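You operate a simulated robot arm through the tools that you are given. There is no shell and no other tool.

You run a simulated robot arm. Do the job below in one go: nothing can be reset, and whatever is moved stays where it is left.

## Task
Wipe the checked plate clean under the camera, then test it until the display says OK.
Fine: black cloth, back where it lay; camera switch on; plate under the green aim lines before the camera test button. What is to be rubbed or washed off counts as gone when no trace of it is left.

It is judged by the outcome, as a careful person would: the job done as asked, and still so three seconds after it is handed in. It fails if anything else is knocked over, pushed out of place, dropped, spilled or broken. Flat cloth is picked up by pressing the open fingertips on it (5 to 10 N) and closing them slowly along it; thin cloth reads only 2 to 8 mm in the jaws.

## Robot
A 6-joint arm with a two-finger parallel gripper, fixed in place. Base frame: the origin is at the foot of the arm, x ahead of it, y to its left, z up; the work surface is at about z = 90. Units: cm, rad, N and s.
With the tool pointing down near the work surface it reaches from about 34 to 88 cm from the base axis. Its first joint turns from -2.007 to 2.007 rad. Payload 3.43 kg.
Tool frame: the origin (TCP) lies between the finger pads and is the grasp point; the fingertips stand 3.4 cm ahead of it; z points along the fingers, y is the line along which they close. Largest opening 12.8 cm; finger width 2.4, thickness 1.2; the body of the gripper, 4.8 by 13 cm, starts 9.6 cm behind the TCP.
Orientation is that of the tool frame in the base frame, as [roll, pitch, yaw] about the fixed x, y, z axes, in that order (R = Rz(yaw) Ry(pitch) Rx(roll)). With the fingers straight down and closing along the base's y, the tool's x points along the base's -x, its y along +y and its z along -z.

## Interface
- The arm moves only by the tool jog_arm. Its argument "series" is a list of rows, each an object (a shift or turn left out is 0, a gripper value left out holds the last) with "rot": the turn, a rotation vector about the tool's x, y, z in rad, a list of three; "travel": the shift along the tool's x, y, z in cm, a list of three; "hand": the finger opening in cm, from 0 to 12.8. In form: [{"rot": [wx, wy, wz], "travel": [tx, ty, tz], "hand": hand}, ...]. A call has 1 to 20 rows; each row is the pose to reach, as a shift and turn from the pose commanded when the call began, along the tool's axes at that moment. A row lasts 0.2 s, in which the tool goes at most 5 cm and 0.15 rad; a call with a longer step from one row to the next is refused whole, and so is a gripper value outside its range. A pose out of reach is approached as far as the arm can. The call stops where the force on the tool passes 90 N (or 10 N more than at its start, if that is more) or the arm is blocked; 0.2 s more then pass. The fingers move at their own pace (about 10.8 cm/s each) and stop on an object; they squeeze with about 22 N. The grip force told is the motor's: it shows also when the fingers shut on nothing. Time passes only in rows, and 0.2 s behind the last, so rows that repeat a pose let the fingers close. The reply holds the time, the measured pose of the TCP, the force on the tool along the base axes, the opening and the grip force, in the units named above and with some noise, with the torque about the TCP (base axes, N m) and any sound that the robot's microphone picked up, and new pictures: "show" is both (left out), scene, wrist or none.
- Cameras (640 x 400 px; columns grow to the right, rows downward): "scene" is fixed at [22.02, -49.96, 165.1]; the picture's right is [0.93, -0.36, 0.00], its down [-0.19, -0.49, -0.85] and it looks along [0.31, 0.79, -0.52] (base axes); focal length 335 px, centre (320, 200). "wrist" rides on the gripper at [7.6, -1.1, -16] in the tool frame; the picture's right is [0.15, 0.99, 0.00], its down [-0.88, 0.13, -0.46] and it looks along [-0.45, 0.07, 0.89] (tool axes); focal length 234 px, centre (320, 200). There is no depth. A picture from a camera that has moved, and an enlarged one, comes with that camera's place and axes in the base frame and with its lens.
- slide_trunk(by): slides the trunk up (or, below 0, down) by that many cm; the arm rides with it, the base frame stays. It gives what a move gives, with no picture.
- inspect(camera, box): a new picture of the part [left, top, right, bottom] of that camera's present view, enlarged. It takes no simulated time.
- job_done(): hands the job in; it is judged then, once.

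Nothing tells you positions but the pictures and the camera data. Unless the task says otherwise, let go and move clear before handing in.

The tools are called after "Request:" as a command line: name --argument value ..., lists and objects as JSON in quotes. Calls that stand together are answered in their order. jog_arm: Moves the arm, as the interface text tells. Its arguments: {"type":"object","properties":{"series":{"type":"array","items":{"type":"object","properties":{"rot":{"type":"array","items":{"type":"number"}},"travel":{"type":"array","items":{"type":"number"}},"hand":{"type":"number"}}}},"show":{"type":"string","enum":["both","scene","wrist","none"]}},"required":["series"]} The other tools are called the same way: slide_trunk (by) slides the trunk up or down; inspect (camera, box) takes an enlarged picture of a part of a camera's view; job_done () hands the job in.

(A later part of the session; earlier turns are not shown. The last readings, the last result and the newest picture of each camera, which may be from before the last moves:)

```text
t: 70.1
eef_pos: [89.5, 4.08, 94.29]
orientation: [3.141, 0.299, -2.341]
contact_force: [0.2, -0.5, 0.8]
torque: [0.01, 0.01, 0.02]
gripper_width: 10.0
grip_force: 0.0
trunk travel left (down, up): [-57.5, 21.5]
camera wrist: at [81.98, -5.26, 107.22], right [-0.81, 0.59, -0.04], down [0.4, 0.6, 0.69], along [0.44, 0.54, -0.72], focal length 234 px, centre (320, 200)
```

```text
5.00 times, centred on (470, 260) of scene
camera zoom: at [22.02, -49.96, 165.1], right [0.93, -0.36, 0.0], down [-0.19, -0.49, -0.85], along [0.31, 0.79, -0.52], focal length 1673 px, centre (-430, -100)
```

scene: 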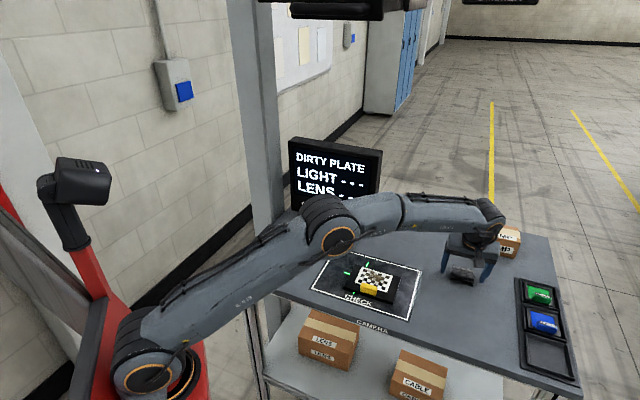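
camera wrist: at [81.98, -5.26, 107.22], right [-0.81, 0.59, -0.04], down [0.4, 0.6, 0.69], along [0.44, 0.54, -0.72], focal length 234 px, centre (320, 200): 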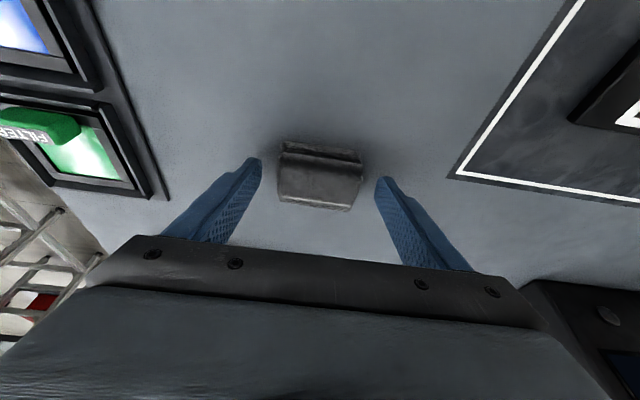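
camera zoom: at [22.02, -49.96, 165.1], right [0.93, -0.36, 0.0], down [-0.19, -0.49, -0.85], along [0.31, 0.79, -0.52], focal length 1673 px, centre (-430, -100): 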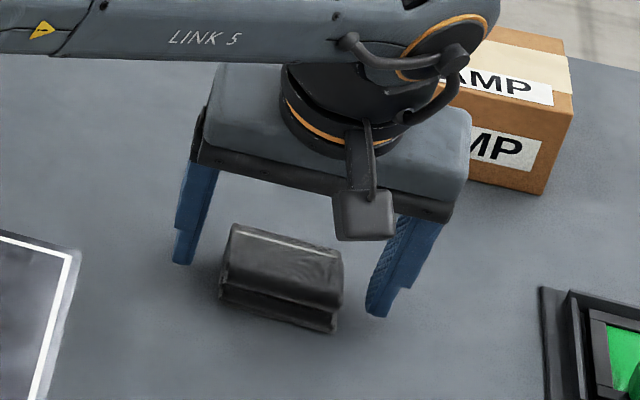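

The cloth sits centred between the fingertips. Closing slowly.

Request:
jog_arm --series '[{"hand": 9}, {"hand": 8}, {"hand": 7.4}, {"hand": 7.0}, {"hand": 6.7}, {"hand": 6.4}, {"hand": 6.1}, {"hand": 5.8}, {"hand": 5.4}, {"hand": 5.0}, {"hand": 4.5}, {"hand": 4.0}]' --show "both"

Request:
inspect --camera "wrist" --box '[220, 110, 420, 250]'

Request:
inspect --camera "scene" --box '[430, 220, 510, 300]'

```text
t: 72.7
eef_pos: [89.51, 4.21, 94.43]
orientation: [3.141, 0.298, -2.341]
contact_force: [0.9, -0.1, -0.3]
torque: [0.0, -0.01, -0.01]
gripper_width: 6.89
grip_force: 21.9
trunk travel left (down, up): [-57.5, 21.5]
camera wrist: at [81.98, -5.26, 107.23], right [-0.81, 0.59, -0.04], down [0.4, 0.6, 0.69], along [0.44, 0.54, -0.72], focal length 234 px, centre (320, 200)
```

scene: 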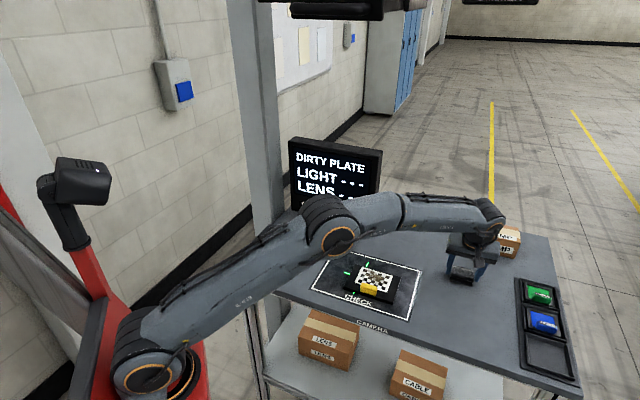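
wrist: 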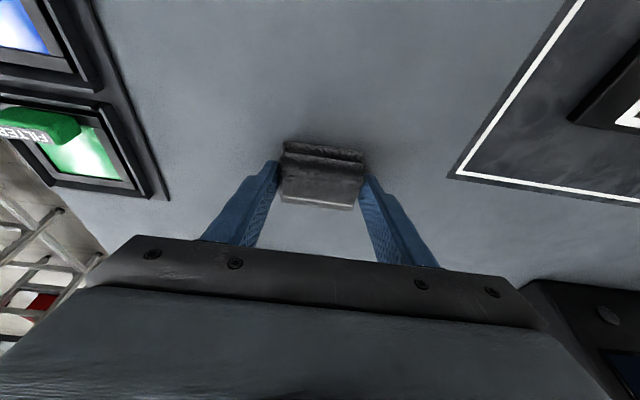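

```text
2.86 times, centred on (320, 180) of wrist
camera zoom: at [81.98, -5.26, 107.23], right [-0.81, 0.59, -0.04], down [0.4, 0.6, 0.69], along [0.44, 0.54, -0.72], focal length 669 px, centre (320, 257)
```

zoom: 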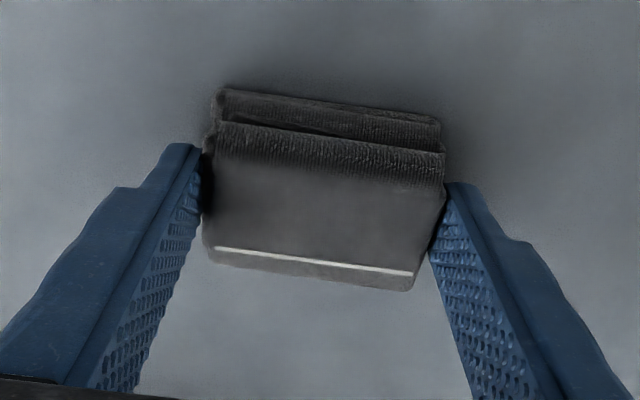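

```text
5.00 times, centred on (470, 260) of scene
camera zoom: at [22.02, -49.96, 165.1], right [0.93, -0.36, 0.0], down [-0.19, -0.49, -0.85], along [0.31, 0.79, -0.52], focal length 1673 px, centre (-430, -100)
```

zoom: 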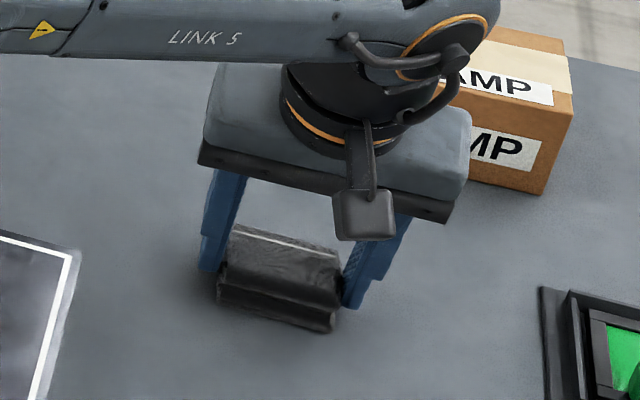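

Gripped (6.9 cm, 22 N). Lifting straight up.

Request:
jog_arm --series '[{"travel": [-0.3, 0, -0.96]}, {"travel": [-0.9, 0, -2.9]}, {"travel": [-1.8, 0, -5.7]}, {"travel": [-2.6, 0, -8.6]}, {"travel": [-2.6, 0, -8.6]}]' --show "both"

Request:
inspect --camera "wrist" --box '[220, 110, 420, 250]'

Request:
inspect --camera "scene" --box '[430, 180, 510, 290]'

```text
t: 73.9
eef_pos: [89.43, 3.92, 103.41]
orientation: [-3.141, 0.3, -2.34]
contact_force: [0.6, -0.5, -0.7]
torque: [0.01, 0.06, 0.01]
gripper_width: 6.9
grip_force: 21.8
trunk travel left (down, up): [-57.5, 21.5]
camera wrist: at [81.83, -5.46, 116.28], right [-0.81, 0.59, -0.04], down [0.4, 0.6, 0.69], along [0.43, 0.54, -0.72], focal length 234 px, centre (320, 200)
```

scene: 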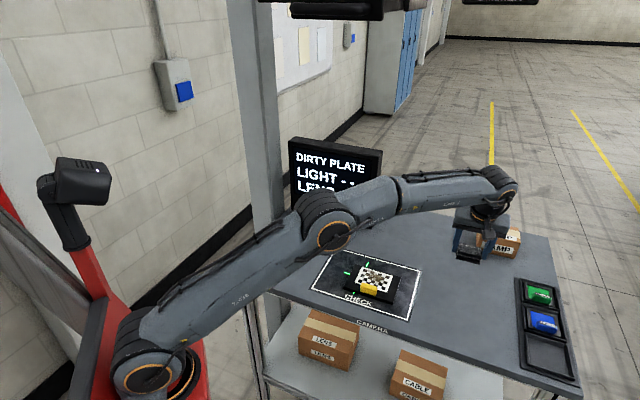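
wrist: 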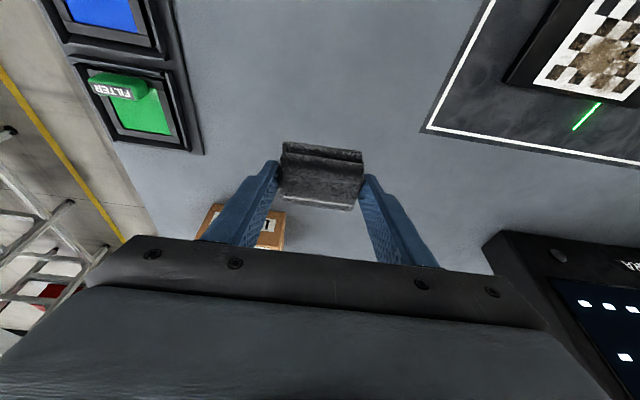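

```text
2.86 times, centred on (320, 180) of wrist
camera zoom: at [81.83, -5.46, 116.28], right [-0.81, 0.59, -0.04], down [0.4, 0.6, 0.69], along [0.43, 0.54, -0.72], focal length 669 px, centre (320, 257)
```

zoom: 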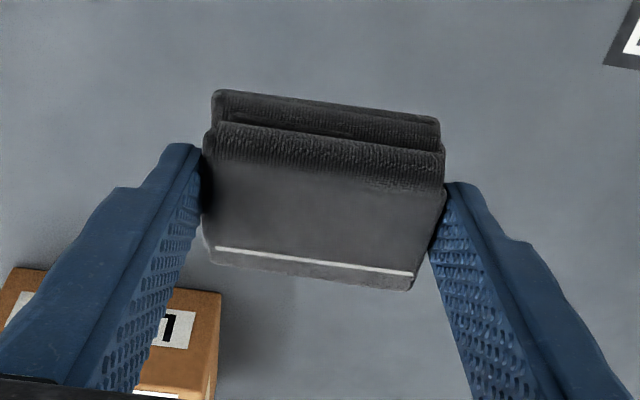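

```text
3.64 times, centred on (470, 235) of scene
camera zoom: at [22.02, -49.96, 165.1], right [0.93, -0.36, 0.0], down [-0.19, -0.49, -0.85], along [0.31, 0.79, -0.52], focal length 1217 px, centre (-226, 73)
```

zoom: 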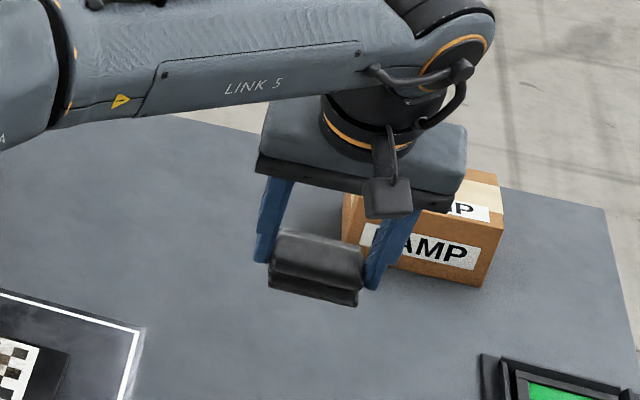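

The cloth is held securely. Now carrying it to a hover above the plate's pattern.

Request:
jog_arm --series '[{"travel": [1.57, 3.5, -0.49]}, {"travel": [3.14, 7, -0.97]}, {"travel": [4.7, 10.5, -1.46]}, {"travel": [6.3, 14, -1.94]}, {"travel": [7.9, 17.5, -2.43]}, {"travel": [9.4, 21, -2.9]}, {"travel": [11.0, 24.5, -3.4]}, {"travel": [11.0, 24.5, -3.4]}]' --show "both"

Request:
inspect --camera "wrist" --box '[220, 60, 420, 250]'

Request:
inspect --camera "scene" --box '[310, 210, 430, 320]'

```text
t: 75.7
eef_pos: [63.95, 13.03, 103.48]
orientation: [3.141, 0.299, -2.343]
contact_force: [0.1, 0.3, -0.4]
torque: [-0.03, 0.01, 0.01]
gripper_width: 6.89
grip_force: 21.4
trunk travel left (down, up): [-57.5, 21.5]
camera wrist: at [56.34, 3.52, 116.27], right [-0.81, 0.59, -0.04], down [0.4, 0.6, 0.69], along [0.44, 0.54, -0.72], focal length 234 px, centre (320, 200)
```

scene: 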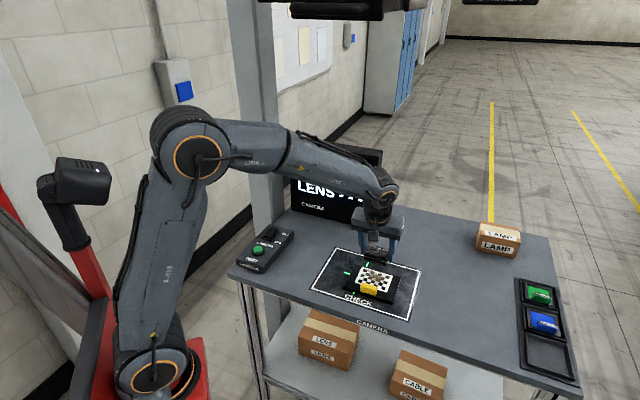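
wrist: 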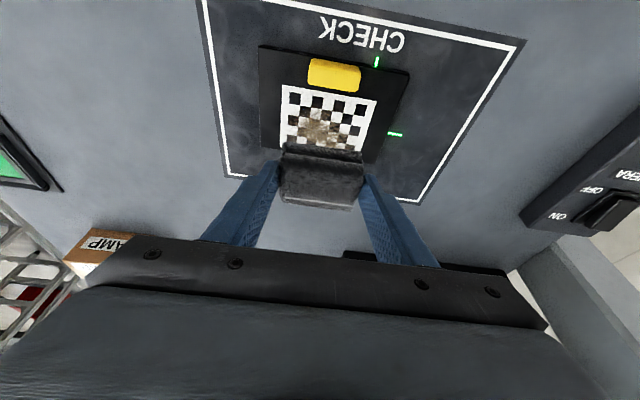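

```text
2.11 times, centred on (320, 155) of wrist
camera zoom: at [56.34, 3.52, 116.27], right [-0.81, 0.59, -0.04], down [0.4, 0.6, 0.69], along [0.44, 0.54, -0.72], focal length 493 px, centre (320, 295)
```

zoom: 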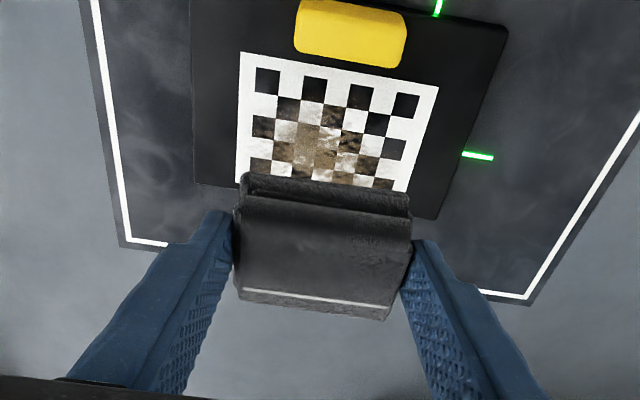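

```text
3.64 times, centred on (370, 265) of scene
camera zoom: at [22.02, -49.96, 165.1], right [0.93, -0.36, 0.0], down [-0.19, -0.49, -0.85], along [0.31, 0.79, -0.52], focal length 1217 px, centre (138, -36)
```

zoom: 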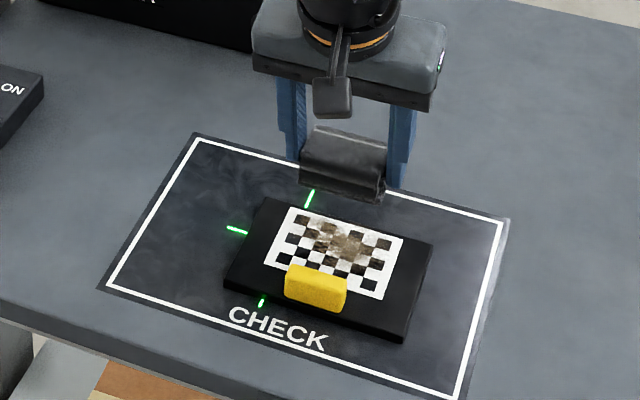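

Good view: the smudge is centred near (64.7, 13.2). I'll lower the cloth gently onto the front half of the pattern, feeling for contact.

Request:
jog_arm --series '[{"travel": [1.7, 0, 1.5]}, {"travel": [2.5, 0, 4.0]}, {"travel": [3.1, 0, 5.9]}, {"travel": [3.37, 0, 6.5]}, {"travel": [3.37, 0, 6.5]}]' --show "both"

Request:
inspect --camera "scene" --box '[310, 220, 430, 320]'

```text
t: 76.9
eef_pos: [62.86, 11.93, 96.04]
orientation: [3.14, 0.298, -2.342]
contact_force: [-0.4, 0.0, 0.1]
torque: [-0.04, -0.01, 0.02]
gripper_width: 6.87
grip_force: 21.9
trunk travel left (down, up): [-57.5, 21.5]
camera wrist: at [55.32, 2.51, 109.03], right [-0.81, 0.59, -0.04], down [0.4, 0.6, 0.69], along [0.44, 0.54, -0.72], focal length 234 px, centre (320, 200)
```

scene: 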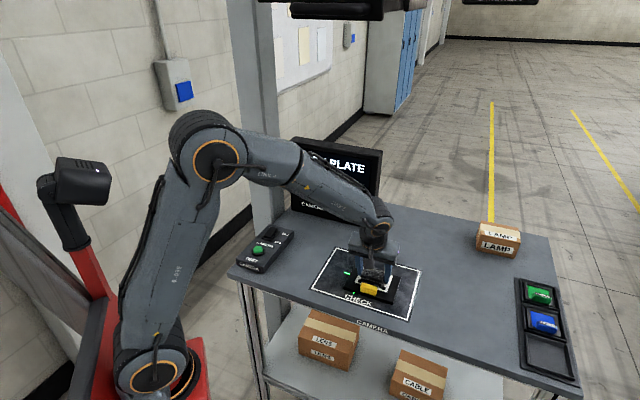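
wrist: 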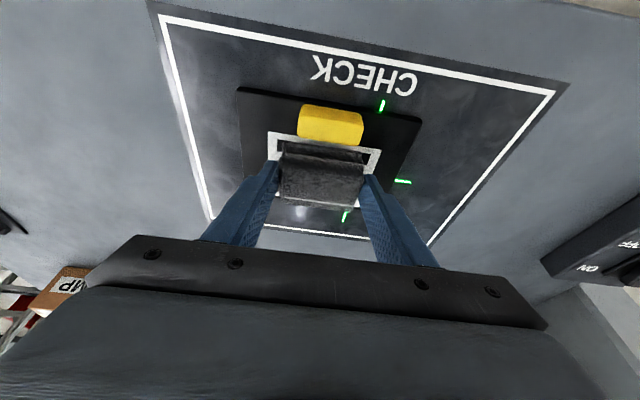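

```text
4.00 times, centred on (370, 270) of scene
camera zoom: at [22.02, -49.96, 165.1], right [0.93, -0.36, 0.0], down [-0.19, -0.49, -0.85], along [0.31, 0.79, -0.52], focal length 1339 px, centre (120, -80)
```

zoom: 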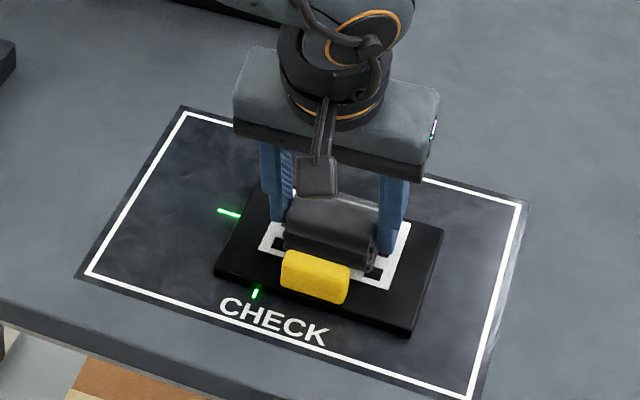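

Request:
jog_arm --series '[{"travel": [0.03, 0, 0.1]}, {"travel": [0.06, 0, 0.19]}, {"travel": [0.09, 0, 0.29]}]' --show "none"

```text
t: 77.7
eef_pos: [62.83, 11.93, 95.91]
orientation: [-3.141, 0.298, -2.34]
contact_force: [0.8, 0.3, -0.6]
torque: [-0.01, -0.01, 0.01]
gripper_width: 6.9
grip_force: 22.3
trunk travel left (down, up): [-57.5, 21.5]
```

Request:
jog_arm --series '[{"travel": [0.03, 0, 0.1]}, {"travel": [0.06, 0, 0.19]}, {"travel": [0.09, 0, 0.29]}]' --show "none"

```text
t: 78.5
eef_pos: [63.02, 11.91, 95.52]
orientation: [3.139, 0.3, -2.342]
contact_force: [-0.2, 0.7, -0.5]
torque: [-0.01, -0.02, 0.01]
gripper_width: 6.92
grip_force: 21.7
trunk travel left (down, up): [-57.5, 21.5]
```

Request:
jog_arm --series '[{"travel": [0.03, 0, 0.1]}, {"travel": [0.06, 0, 0.19]}]' --show "none"

```text
t: 79.1
eef_pos: [62.87, 11.9, 95.27]
orientation: [3.141, 0.3, -2.341]
contact_force: [0.0, -0.7, -0.1]
torque: [0.0, -0.04, 0.03]
gripper_width: 6.9
grip_force: 22.4
trunk travel left (down, up): [-57.5, 21.5]
```

Request:
jog_arm --series '[{"travel": [0.03, 0, 0.1]}, {"travel": [0.06, 0, 0.19]}]' --show "wrist"

Request:
inspect --camera "scene" --box '[330, 240, 410, 310]'

```text
t: 79.7
eef_pos: [62.94, 11.92, 95.3]
orientation: [-3.14, 0.3, -2.343]
contact_force: [-1.9, -3.6, 10.3]
torque: [-0.02, 0.17, -0.01]
gripper_width: 6.89
grip_force: 22.3
trunk travel left (down, up): [-57.5, 21.5]
camera wrist: at [55.31, 2.54, 108.19], right [-0.81, 0.59, -0.05], down [0.4, 0.6, 0.7], along [0.44, 0.54, -0.72], focal length 234 px, centre (320, 200)
```

wrist: 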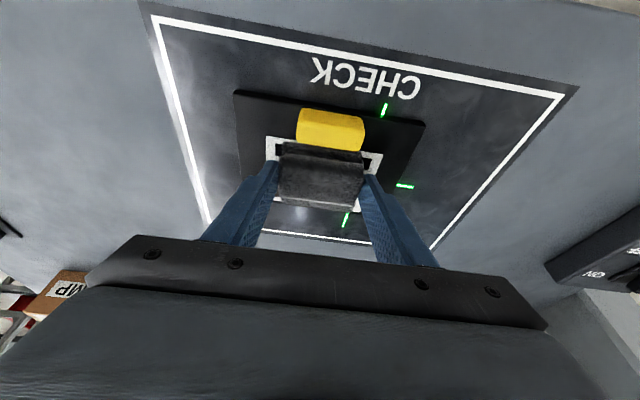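

```text
5.71 times, centred on (370, 275) of scene
camera zoom: at [22.02, -49.96, 165.1], right [0.93, -0.36, 0.0], down [-0.19, -0.49, -0.85], along [0.31, 0.79, -0.52], focal length 1912 px, centre (34, -229)
```

zoom: 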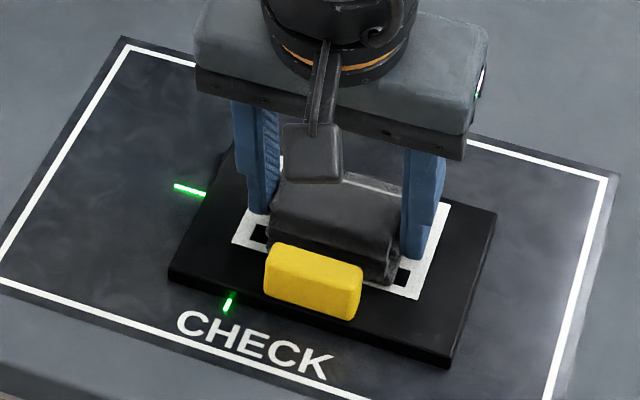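

Contact at about 10 N. Wiping back and forth along the plate's long side with this light pressure.

Request:
jog_arm --series '[{"travel": [0, 0.6, 0]}, {"travel": [0, 1.2, 0]}, {"travel": [0, 1.9, 0]}, {"travel": [0, 2.6, 0]}, {"travel": [0, 1.9, 0]}, {"travel": [0, 1.2, 0]}, {"travel": [0, 0.6, 0]}, {"travel": [0, 0, 0]}, {"travel": [0, -0.6, 0]}, {"travel": [0, -1.2, 0]}, {"travel": [0, -1.9, 0]}, {"travel": [0, -2.6, 0]}, {"travel": [0, -1.9, 0]}, {"travel": [0, -1.2, 0]}, {"travel": [0, -0.6, 0]}, {"travel": [0, 0, 0]}]' --show "both"

Request:
inspect --camera "scene" --box '[330, 240, 410, 310]'

Request:
inspect --camera "wrist" --box '[220, 60, 420, 240]'

```text
t: 83.1
eef_pos: [62.93, 11.92, 95.25]
orientation: [-3.139, 0.298, -2.345]
contact_force: [6.6, -6.4, 18.5]
torque: [-0.23, -0.45, -0.07]
gripper_width: 6.89
grip_force: 22.0
trunk travel left (down, up): [-57.5, 21.5]
camera wrist: at [55.34, 2.46, 108.07], right [-0.81, 0.59, -0.04], down [0.4, 0.6, 0.7], along [0.44, 0.54, -0.72], focal length 234 px, centre (320, 200)
```

scene: 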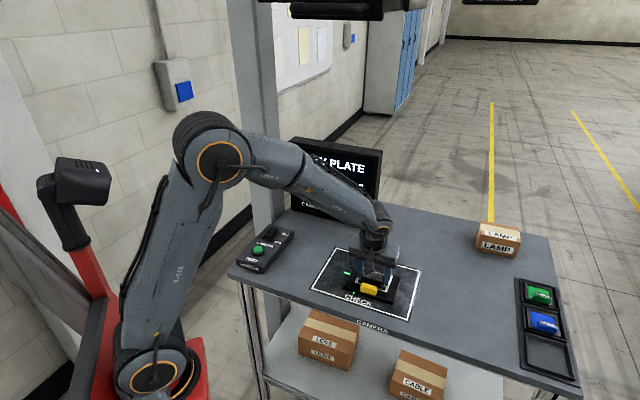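
wrist: 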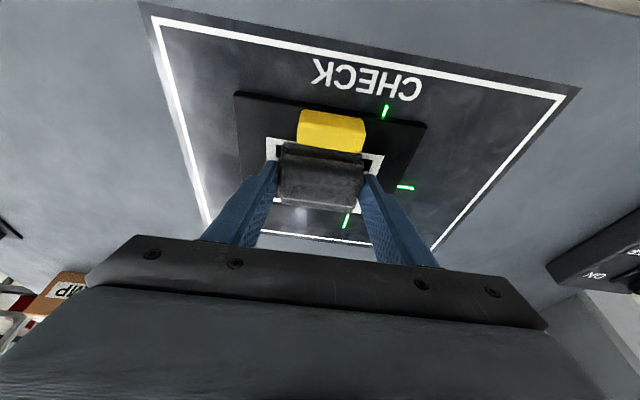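

```text
5.71 times, centred on (370, 275) of scene
camera zoom: at [22.02, -49.96, 165.1], right [0.93, -0.36, 0.0], down [-0.19, -0.49, -0.85], along [0.31, 0.79, -0.52], focal length 1912 px, centre (34, -229)
```

zoom: 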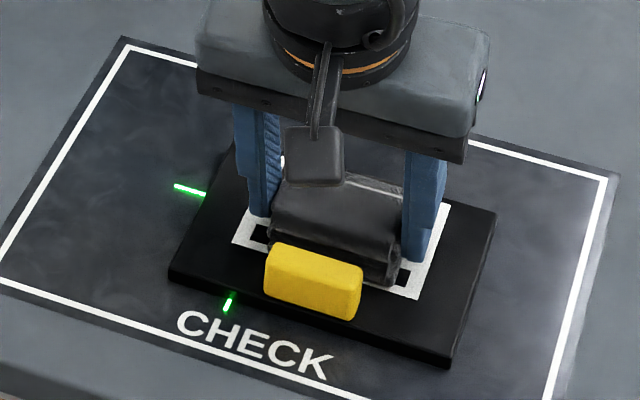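

```text
2.22 times, centred on (320, 150) of wrist
camera zoom: at [55.34, 2.46, 108.07], right [-0.81, 0.59, -0.04], down [0.4, 0.6, 0.7], along [0.44, 0.54, -0.72], focal length 520 px, centre (320, 311)
```

zoom: 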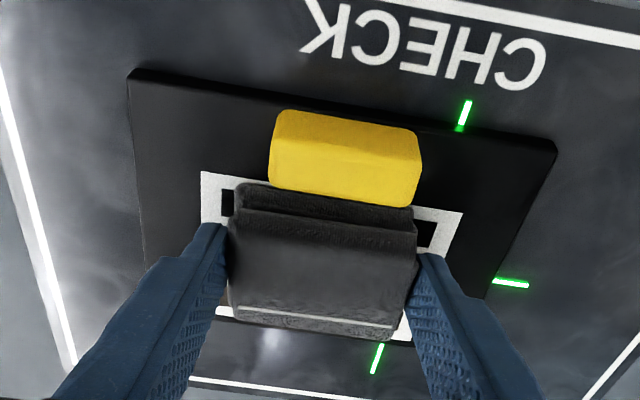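

The plate stays put while wiping. Now shifting the cloth toward the back of the pattern and wiping two more lanes.

Request:
jog_arm --series '[{"travel": [-0.5, 0, 0.15]}, {"travel": [-1.15, 0, 0.345]}, {"travel": [-1.15, 1.3, 0.345]}, {"travel": [-1.15, 2.6, 0.345]}, {"travel": [-1.15, 1.3, 0.345]}, {"travel": [-1.15, 0, 0.345]}, {"travel": [-1.15, -1.3, 0.345]}, {"travel": [-1.15, -2.6, 0.345]}, {"travel": [-1.6, -2.6, 0.48]}, {"travel": [-2.1, -2.6, 0.63]}, {"travel": [-2.1, -1.3, 0.63]}, {"travel": [-2.1, 0, 0.63]}, {"travel": [-2.1, 1.3, 0.63]}, {"travel": [-2.1, 2.6, 0.63]}, {"travel": [-2.1, 1.3, 0.63]}, {"travel": [-2.1, 0, 0.63]}, {"travel": [-2.1, -1.3, 0.63]}, {"travel": [-2.1, -2.6, 0.63]}, {"travel": [-2.1, -1.3, 0.63]}, {"travel": [-2.1, 0, 0.63]}]' --show "both"

Request:
inspect --camera "scene" --box '[330, 240, 410, 310]'

Request:
inspect --camera "wrist" --box '[220, 60, 420, 240]'

```text
t: 87.3
eef_pos: [64.55, 13.51, 95.09]
orientation: [-3.141, 0.301, -2.343]
contact_force: [-0.2, -0.9, 5.5]
torque: [-0.05, -0.11, -0.01]
gripper_width: 6.91
grip_force: 22.3
trunk travel left (down, up): [-57.5, 21.5]
camera wrist: at [56.9, 4.03, 108.07], right [-0.81, 0.59, -0.04], down [0.4, 0.6, 0.7], along [0.44, 0.54, -0.72], focal length 234 px, centre (320, 200)
```

scene: 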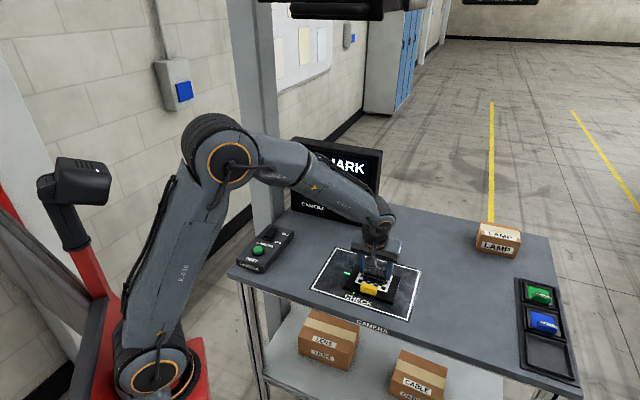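
wrist: 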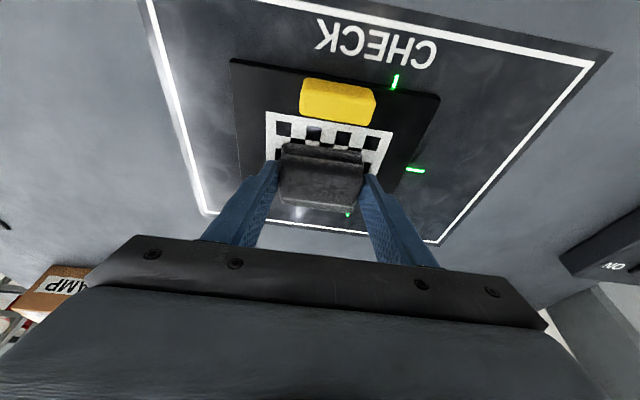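

```text
5.71 times, centred on (370, 275) of scene
camera zoom: at [22.02, -49.96, 165.1], right [0.93, -0.36, 0.0], down [-0.19, -0.49, -0.85], along [0.31, 0.79, -0.52], focal length 1912 px, centre (34, -229)
```

zoom: 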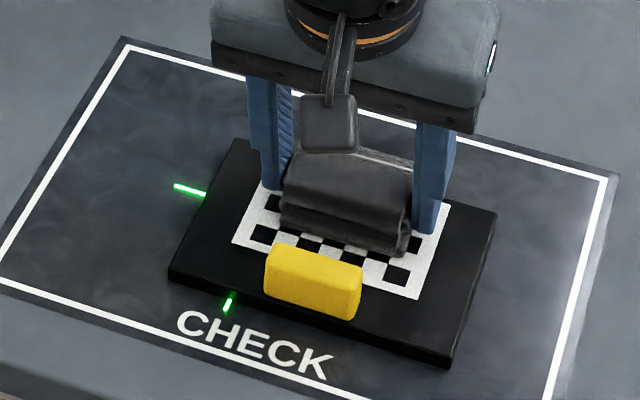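

```text
2.22 times, centred on (320, 150) of wrist
camera zoom: at [56.9, 4.03, 108.07], right [-0.81, 0.59, -0.04], down [0.4, 0.6, 0.7], along [0.44, 0.54, -0.72], focal length 520 px, centre (320, 311)
```

zoom: 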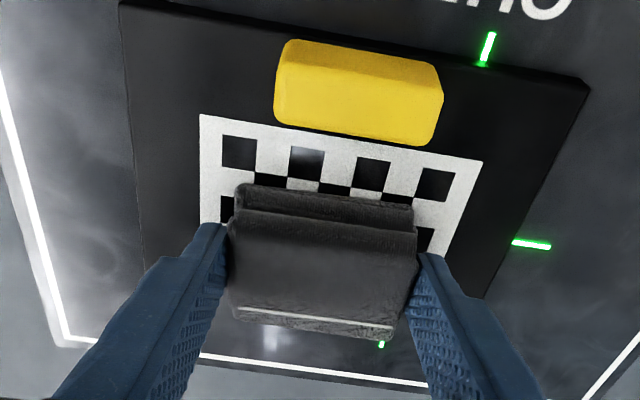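

The display now ends in "...MARK", so the dirt seems gone and only the position is off. Lifting to inspect the pattern closely for traces.

Request:
jog_arm --series '[{"travel": [-0.3, 0, -1.0]}, {"travel": [-1.2, 0, -3.8]}, {"travel": [-2.4, 0, -7.6]}, {"travel": [-4.3, 0, -8.5]}, {"travel": [-7.2, 0, -7.7]}, {"travel": [-7.2, 0, -7.7]}]' --show "both"

Request:
inspect --camera "wrist" --box '[240, 20, 440, 170]'

Request:
inspect --camera "scene" --box '[330, 250, 410, 310]'

Request:
inspect --camera "scene" --box '[285, 130, 385, 235]'

```text
t: 88.7
eef_pos: [67.65, 16.84, 104.82]
orientation: [-3.141, 0.3, -2.342]
contact_force: [0.0, 0.3, -0.5]
torque: [0.02, 0.0, 0.0]
gripper_width: 6.9
grip_force: 21.9
trunk travel left (down, up): [-57.5, 21.5]
camera wrist: at [60.05, 7.42, 117.57], right [-0.81, 0.59, -0.04], down [0.4, 0.6, 0.69], along [0.44, 0.54, -0.72], focal length 234 px, centre (320, 200)
```

scene: 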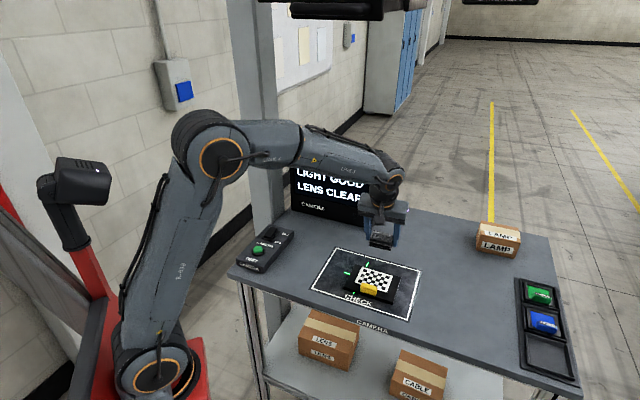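
wrist: 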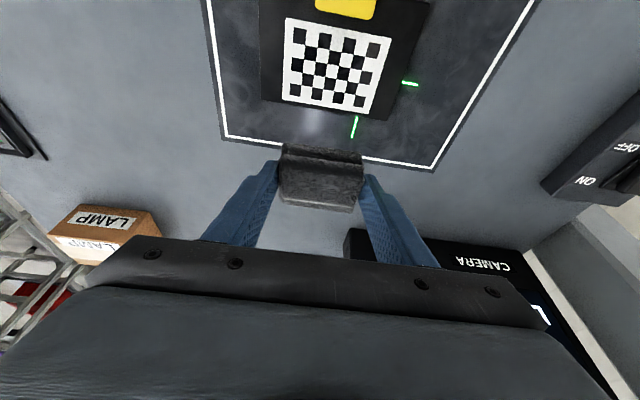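

```text
2.67 times, centred on (340, 95) of wrist
camera zoom: at [60.05, 7.42, 117.57], right [-0.81, 0.59, -0.04], down [0.4, 0.6, 0.69], along [0.44, 0.54, -0.72], focal length 624 px, centre (267, 480)
```

zoom: 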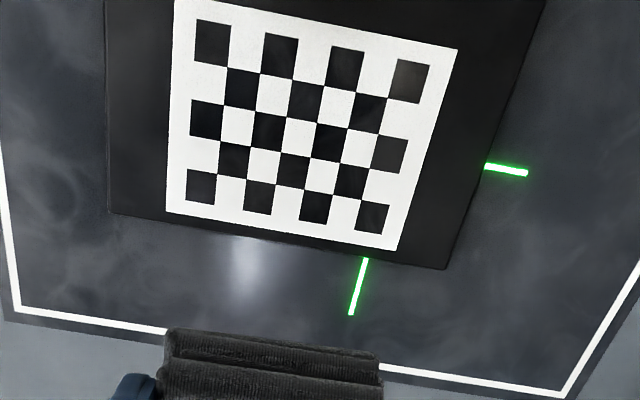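

```text
6.67 times, centred on (370, 280) of scene
camera zoom: at [22.02, -49.96, 165.1], right [0.93, -0.36, 0.0], down [-0.19, -0.49, -0.85], along [0.31, 0.79, -0.52], focal length 2231 px, centre (-13, -333)
```

zoom: 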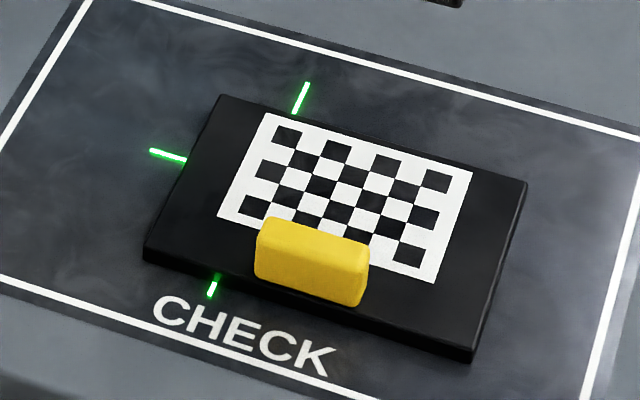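

```text
3.81 times, centred on (335, 182) of scene
camera zoom: at [22.02, -49.96, 165.1], right [0.93, -0.36, 0.0], down [-0.19, -0.49, -0.85], along [0.31, 0.79, -0.52], focal length 1275 px, centre (263, 267)
```

zoom: 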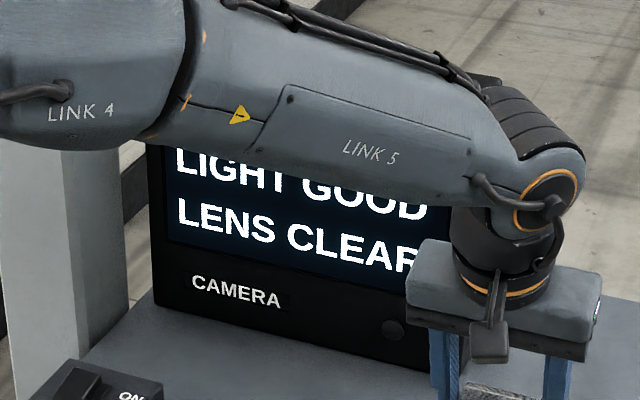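

The plate is clean, and the display shows LIGHT GOOD / LENS CLEAR. Now I'll return the cloth to where it lay.

Request:
jog_arm --series '[{"travel": [-0.9, -4.1, 0.43]}, {"travel": [-1.86, -8.2, 0.85]}, {"travel": [-2.8, -12.3, 1.28]}, {"travel": [-3.7, -16.4, 1.7]}, {"travel": [-4.65, -20.5, 2.13]}, {"travel": [-5.58, -24.55, 2.56]}, {"travel": [-5.58, -24.55, 2.56]}]' --show "both"

Request:
inspect --camera "wrist" --box '[220, 110, 420, 250]'

Request:
inspect --camera "scene" --box '[285, 130, 385, 235]'

```text
t: 90.3
eef_pos: [89.29, 3.97, 103.9]
orientation: [-3.14, 0.299, -2.341]
contact_force: [0.5, -0.2, 0.4]
torque: [0.0, -0.01, -0.02]
gripper_width: 6.91
grip_force: 21.8
trunk travel left (down, up): [-57.5, 21.5]
camera wrist: at [81.77, -5.5, 116.83], right [-0.81, 0.59, -0.04], down [0.4, 0.6, 0.69], along [0.43, 0.54, -0.72], focal length 234 px, centre (320, 200)
```

scene: 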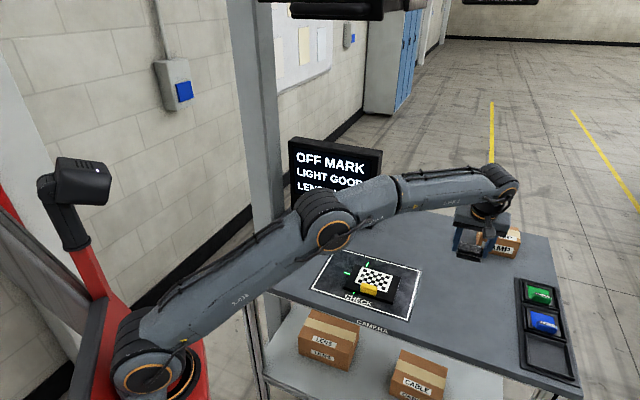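
wrist: 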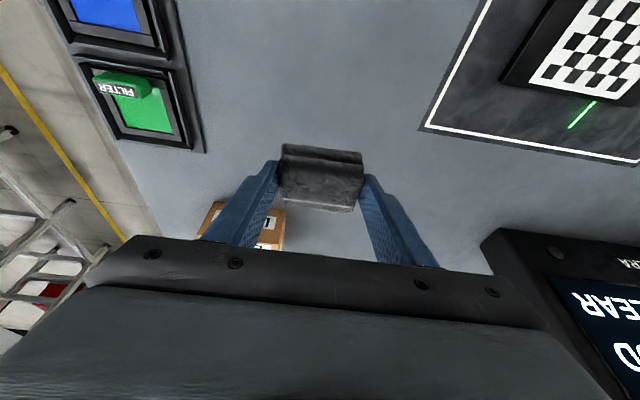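

```text
2.86 times, centred on (320, 180) of wrist
camera zoom: at [81.77, -5.5, 116.83], right [-0.81, 0.59, -0.04], down [0.4, 0.6, 0.69], along [0.43, 0.54, -0.72], focal length 669 px, centre (320, 257)
```

zoom: 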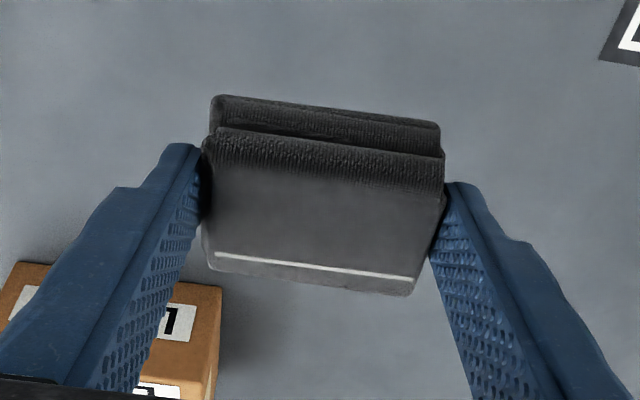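

```text
3.81 times, centred on (335, 182) of scene
camera zoom: at [22.02, -49.96, 165.1], right [0.93, -0.36, 0.0], down [-0.19, -0.49, -0.85], along [0.31, 0.79, -0.52], focal length 1275 px, centre (263, 267)
```

zoom: 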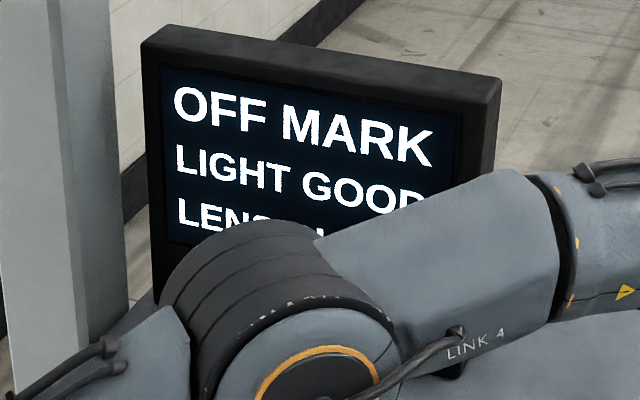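

Display: OFF MARK / LIGHT GOOD. Lowering the cloth onto its original spot.

Request:
jog_arm --series '[{"travel": [0.9, -0.02, 3.1]}, {"travel": [1.8, -0.04, 6.2]}, {"travel": [2.3, -0.04, 8.0]}, {"travel": [2.5, -0.04, 8.7]}, {"travel": [2.58, -0.04, 8.95]}, {"travel": [2.58, -0.04, 8.95]}]' --show "none"

Request:
inspect --camera "scene" --box '[430, 220, 510, 300]'

```text
t: 91.7
eef_pos: [89.51, 4.07, 94.44]
orientation: [3.141, 0.297, -2.344]
contact_force: [0.4, -0.3, -0.7]
torque: [0.01, 0.03, -0.02]
gripper_width: 6.91
grip_force: 22.2
trunk travel left (down, up): [-57.5, 21.5]
```

```text
5.00 times, centred on (470, 260) of scene
camera zoom: at [22.02, -49.96, 165.1], right [0.93, -0.36, 0.0], down [-0.19, -0.49, -0.85], along [0.31, 0.79, -0.52], focal length 1673 px, centre (-430, -100)
```

zoom: 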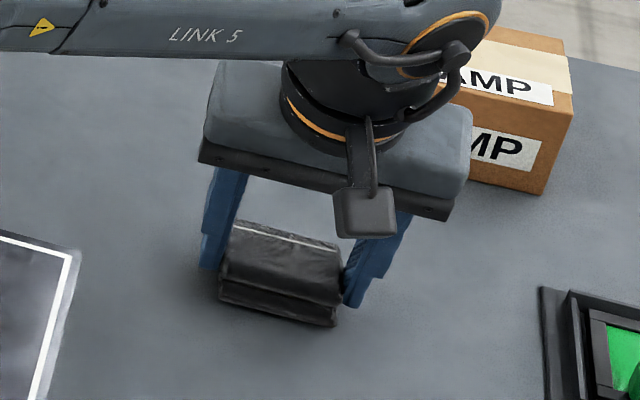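

Request:
jog_arm --series '[{"travel": [0.03, 0, 0.1]}, {"travel": [0.06, 0, 0.19]}, {"travel": [0.075, 0, 0.24]}]' --show "none"

```text
t: 92.5
eef_pos: [89.72, 4.3, 94.33]
orientation: [3.14, 0.298, -2.341]
contact_force: [0.3, 0.6, -0.4]
torque: [0.03, 0.01, 0.0]
gripper_width: 6.91
grip_force: 21.9
trunk travel left (down, up): [-57.5, 21.5]
```

Request:
jog_arm --series '[{"travel": [0.03, 0, 0.1]}, {"travel": [0.045, 0, 0.15]}]' --show "none"

Request:
inspect --camera "scene" --box '[430, 220, 510, 300]'

```text
t: 93.1
eef_pos: [89.59, 4.16, 94.22]
orientation: [3.142, 0.298, -2.34]
contact_force: [-0.1, 0.4, 0.3]
torque: [0.01, -0.01, 0.02]
gripper_width: 6.89
grip_force: 22.3
trunk travel left (down, up): [-57.5, 21.5]
```

```text
5.00 times, centred on (470, 260) of scene
camera zoom: at [22.02, -49.96, 165.1], right [0.93, -0.36, 0.0], down [-0.19, -0.49, -0.85], along [0.31, 0.79, -0.52], focal length 1673 px, centre (-430, -100)
```

zoom: 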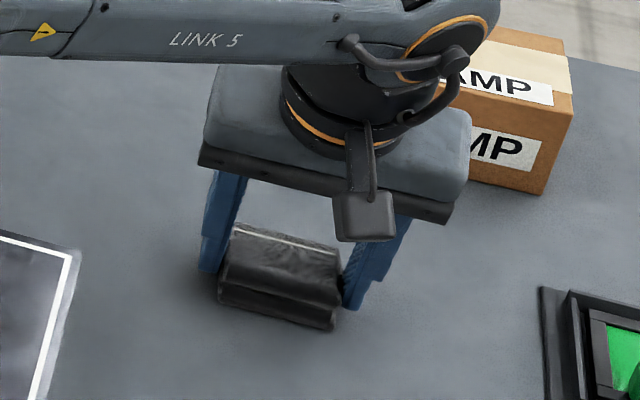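

Request:
jog_arm --series '[{"travel": [0.03, 0, 0.1]}, {"travel": [0.06, 0, 0.2]}]' --show "none"

```text
t: 93.7
eef_pos: [89.6, 4.12, 94.03]
orientation: [-3.14, 0.3, -2.34]
contact_force: [-1.2, 1.1, 10.1]
torque: [0.16, 0.22, 0.0]
gripper_width: 6.9
grip_force: 22.0
trunk travel left (down, up): [-57.5, 21.5]
```

The cloth is resting on the table. Opening the fingers gently.

Request:
jog_arm --series '[{"travel": [-0.015, 0, -0.05], "hand": 6.9}, {"travel": [-0.015, 0, -0.05], "hand": 7.2}, {"travel": [-0.015, 0, -0.05], "hand": 7.6}, {"travel": [-0.015, 0, -0.05], "hand": 8.2}, {"travel": [-0.015, 0, -0.05], "hand": 9}, {"travel": [-0.015, 0, -0.05], "hand": 10}, {"travel": [-0.015, 0, -0.05], "hand": 10}]' --show "both"

Request:
inspect --camera "wrist" --box '[220, 110, 420, 250]'

Request:
inspect --camera "scene" --box '[440, 250, 490, 290]'

```text
t: 95.3
eef_pos: [89.68, 4.09, 93.94]
orientation: [-3.141, 0.299, -2.339]
contact_force: [0.5, -0.1, 0.3]
torque: [-0.01, 0.01, 0.01]
gripper_width: 10.0
grip_force: 0.1
trunk travel left (down, up): [-57.5, 21.5]
camera wrist: at [82.05, -5.29, 106.9], right [-0.81, 0.59, -0.04], down [0.4, 0.6, 0.69], along [0.44, 0.54, -0.72], focal length 234 px, centre (320, 200)
```

scene: 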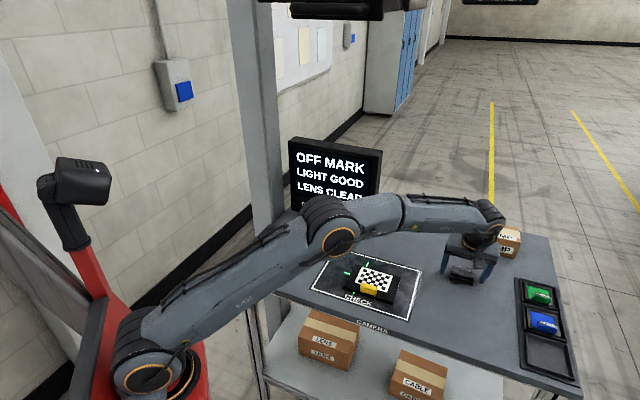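
wrist: 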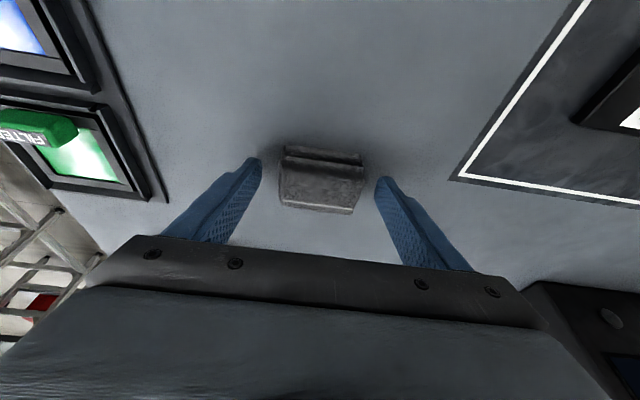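

```text
2.86 times, centred on (320, 180) of wrist
camera zoom: at [82.05, -5.29, 106.9], right [-0.81, 0.59, -0.04], down [0.4, 0.6, 0.69], along [0.44, 0.54, -0.72], focal length 669 px, centre (320, 257)
```

zoom: 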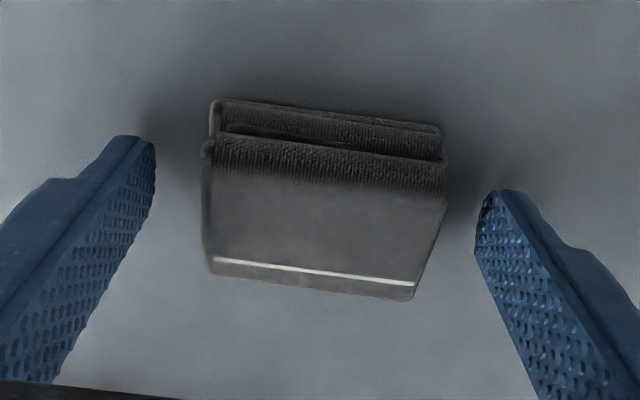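

```text
10.00 times, centred on (465, 270) of scene
camera zoom: at [22.02, -49.96, 165.1], right [0.93, -0.36, 0.0], down [-0.19, -0.49, -0.85], along [0.31, 0.79, -0.52], focal length 3347 px, centre (-1130, -500)
```

zoom: 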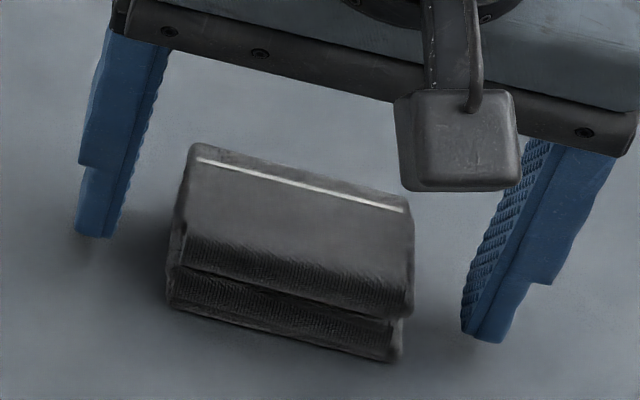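

The cloth is back in place to within a couple of millimetres. The plate needs only a shift of about 3.9 cm to the left (along −s) to bring the pattern onto the aim cross, so I'll rise and go over the plate's yellow grip.

Request:
jog_arm --series '[{"travel": [-0.5, 0, -1.6]}, {"travel": [-1.5, 0, -5]}, {"travel": [-2.96, 0, -9.55]}, {"rot": [0, 0.04, 0], "travel": [-1.06, 3.09, -10.66]}, {"rot": [0, 0.08, 0], "travel": [0.85, 6.18, -11.78]}, {"rot": [0, 0.12, 0], "travel": [2.75, 9.26, -12.9]}, {"rot": [0, 0.16, 0], "travel": [4.66, 12.35, -14]}, {"rot": [0, 0.2, 0], "travel": [6.56, 15.44, -15.1]}, {"rot": [0, 0.24, 0], "travel": [8.47, 18.53, -16.2]}, {"rot": [0, 0.28, 0], "travel": [10.37, 21.6, -17.3]}, {"rot": [0, 0.3, 0], "travel": [12.28, 24.7, -18.45]}, {"rot": [0, 0.3, 0], "travel": [12.28, 24.7, -18.45]}]' --show "both"

Request:
inspect --camera "wrist" --box '[220, 40, 440, 200]'

Request:
inspect --camera "scene" --box '[440, 250, 490, 290]'

```text
t: 97.9
eef_pos: [59.74, 8.88, 108.0]
orientation: [3.141, -0.003, -2.34]
contact_force: [0.4, 0.8, 0.3]
torque: [0.01, 0.01, 0.02]
gripper_width: 10.0
grip_force: 0.0
trunk travel left (down, up): [-57.5, 21.5]
camera wrist: at [55.2, 2.73, 123.86], right [-0.81, 0.58, 0.0], down [0.52, 0.72, 0.45], along [0.27, 0.37, -0.89], focal length 234 px, centre (320, 200)
```

scene: 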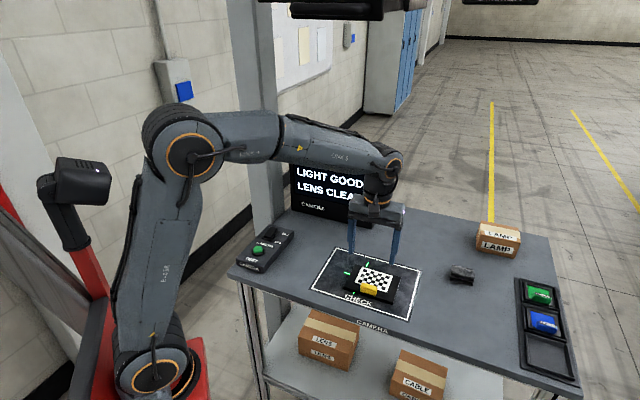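
wrist: 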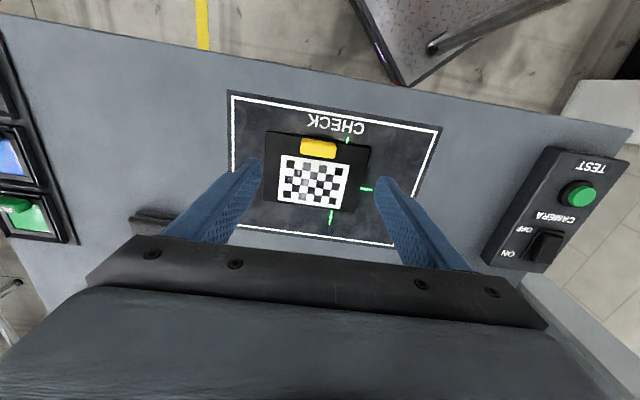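

```text
2.50 times, centred on (330, 120) of wrist
camera zoom: at [55.2, 2.73, 123.86], right [-0.81, 0.58, 0.0], down [0.52, 0.72, 0.45], along [0.27, 0.37, -0.89], focal length 585 px, centre (295, 400)
```

zoom: 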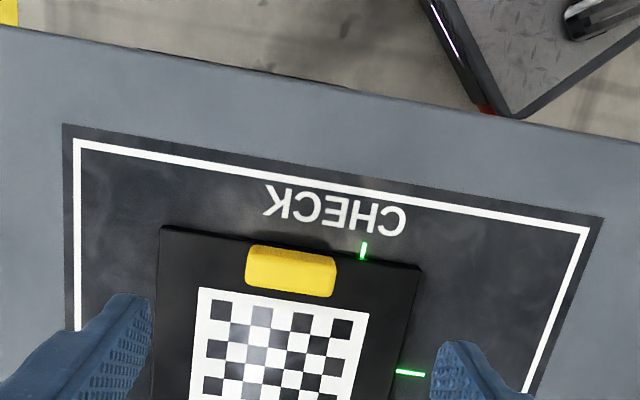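

```text
10.00 times, centred on (465, 270) of scene
camera zoom: at [22.02, -49.96, 165.1], right [0.93, -0.36, 0.0], down [-0.19, -0.49, -0.85], along [0.31, 0.79, -0.52], focal length 3347 px, centre (-1130, -500)
```

zoom: 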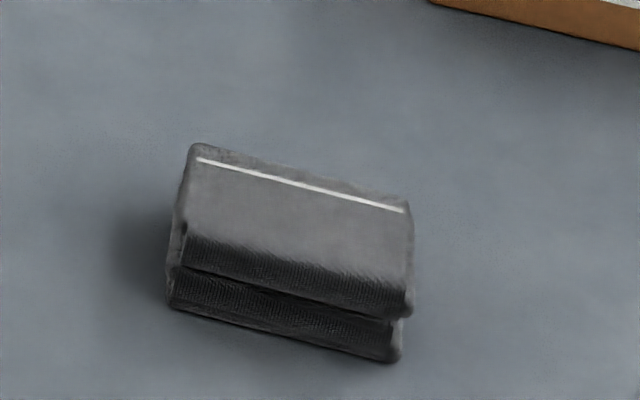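

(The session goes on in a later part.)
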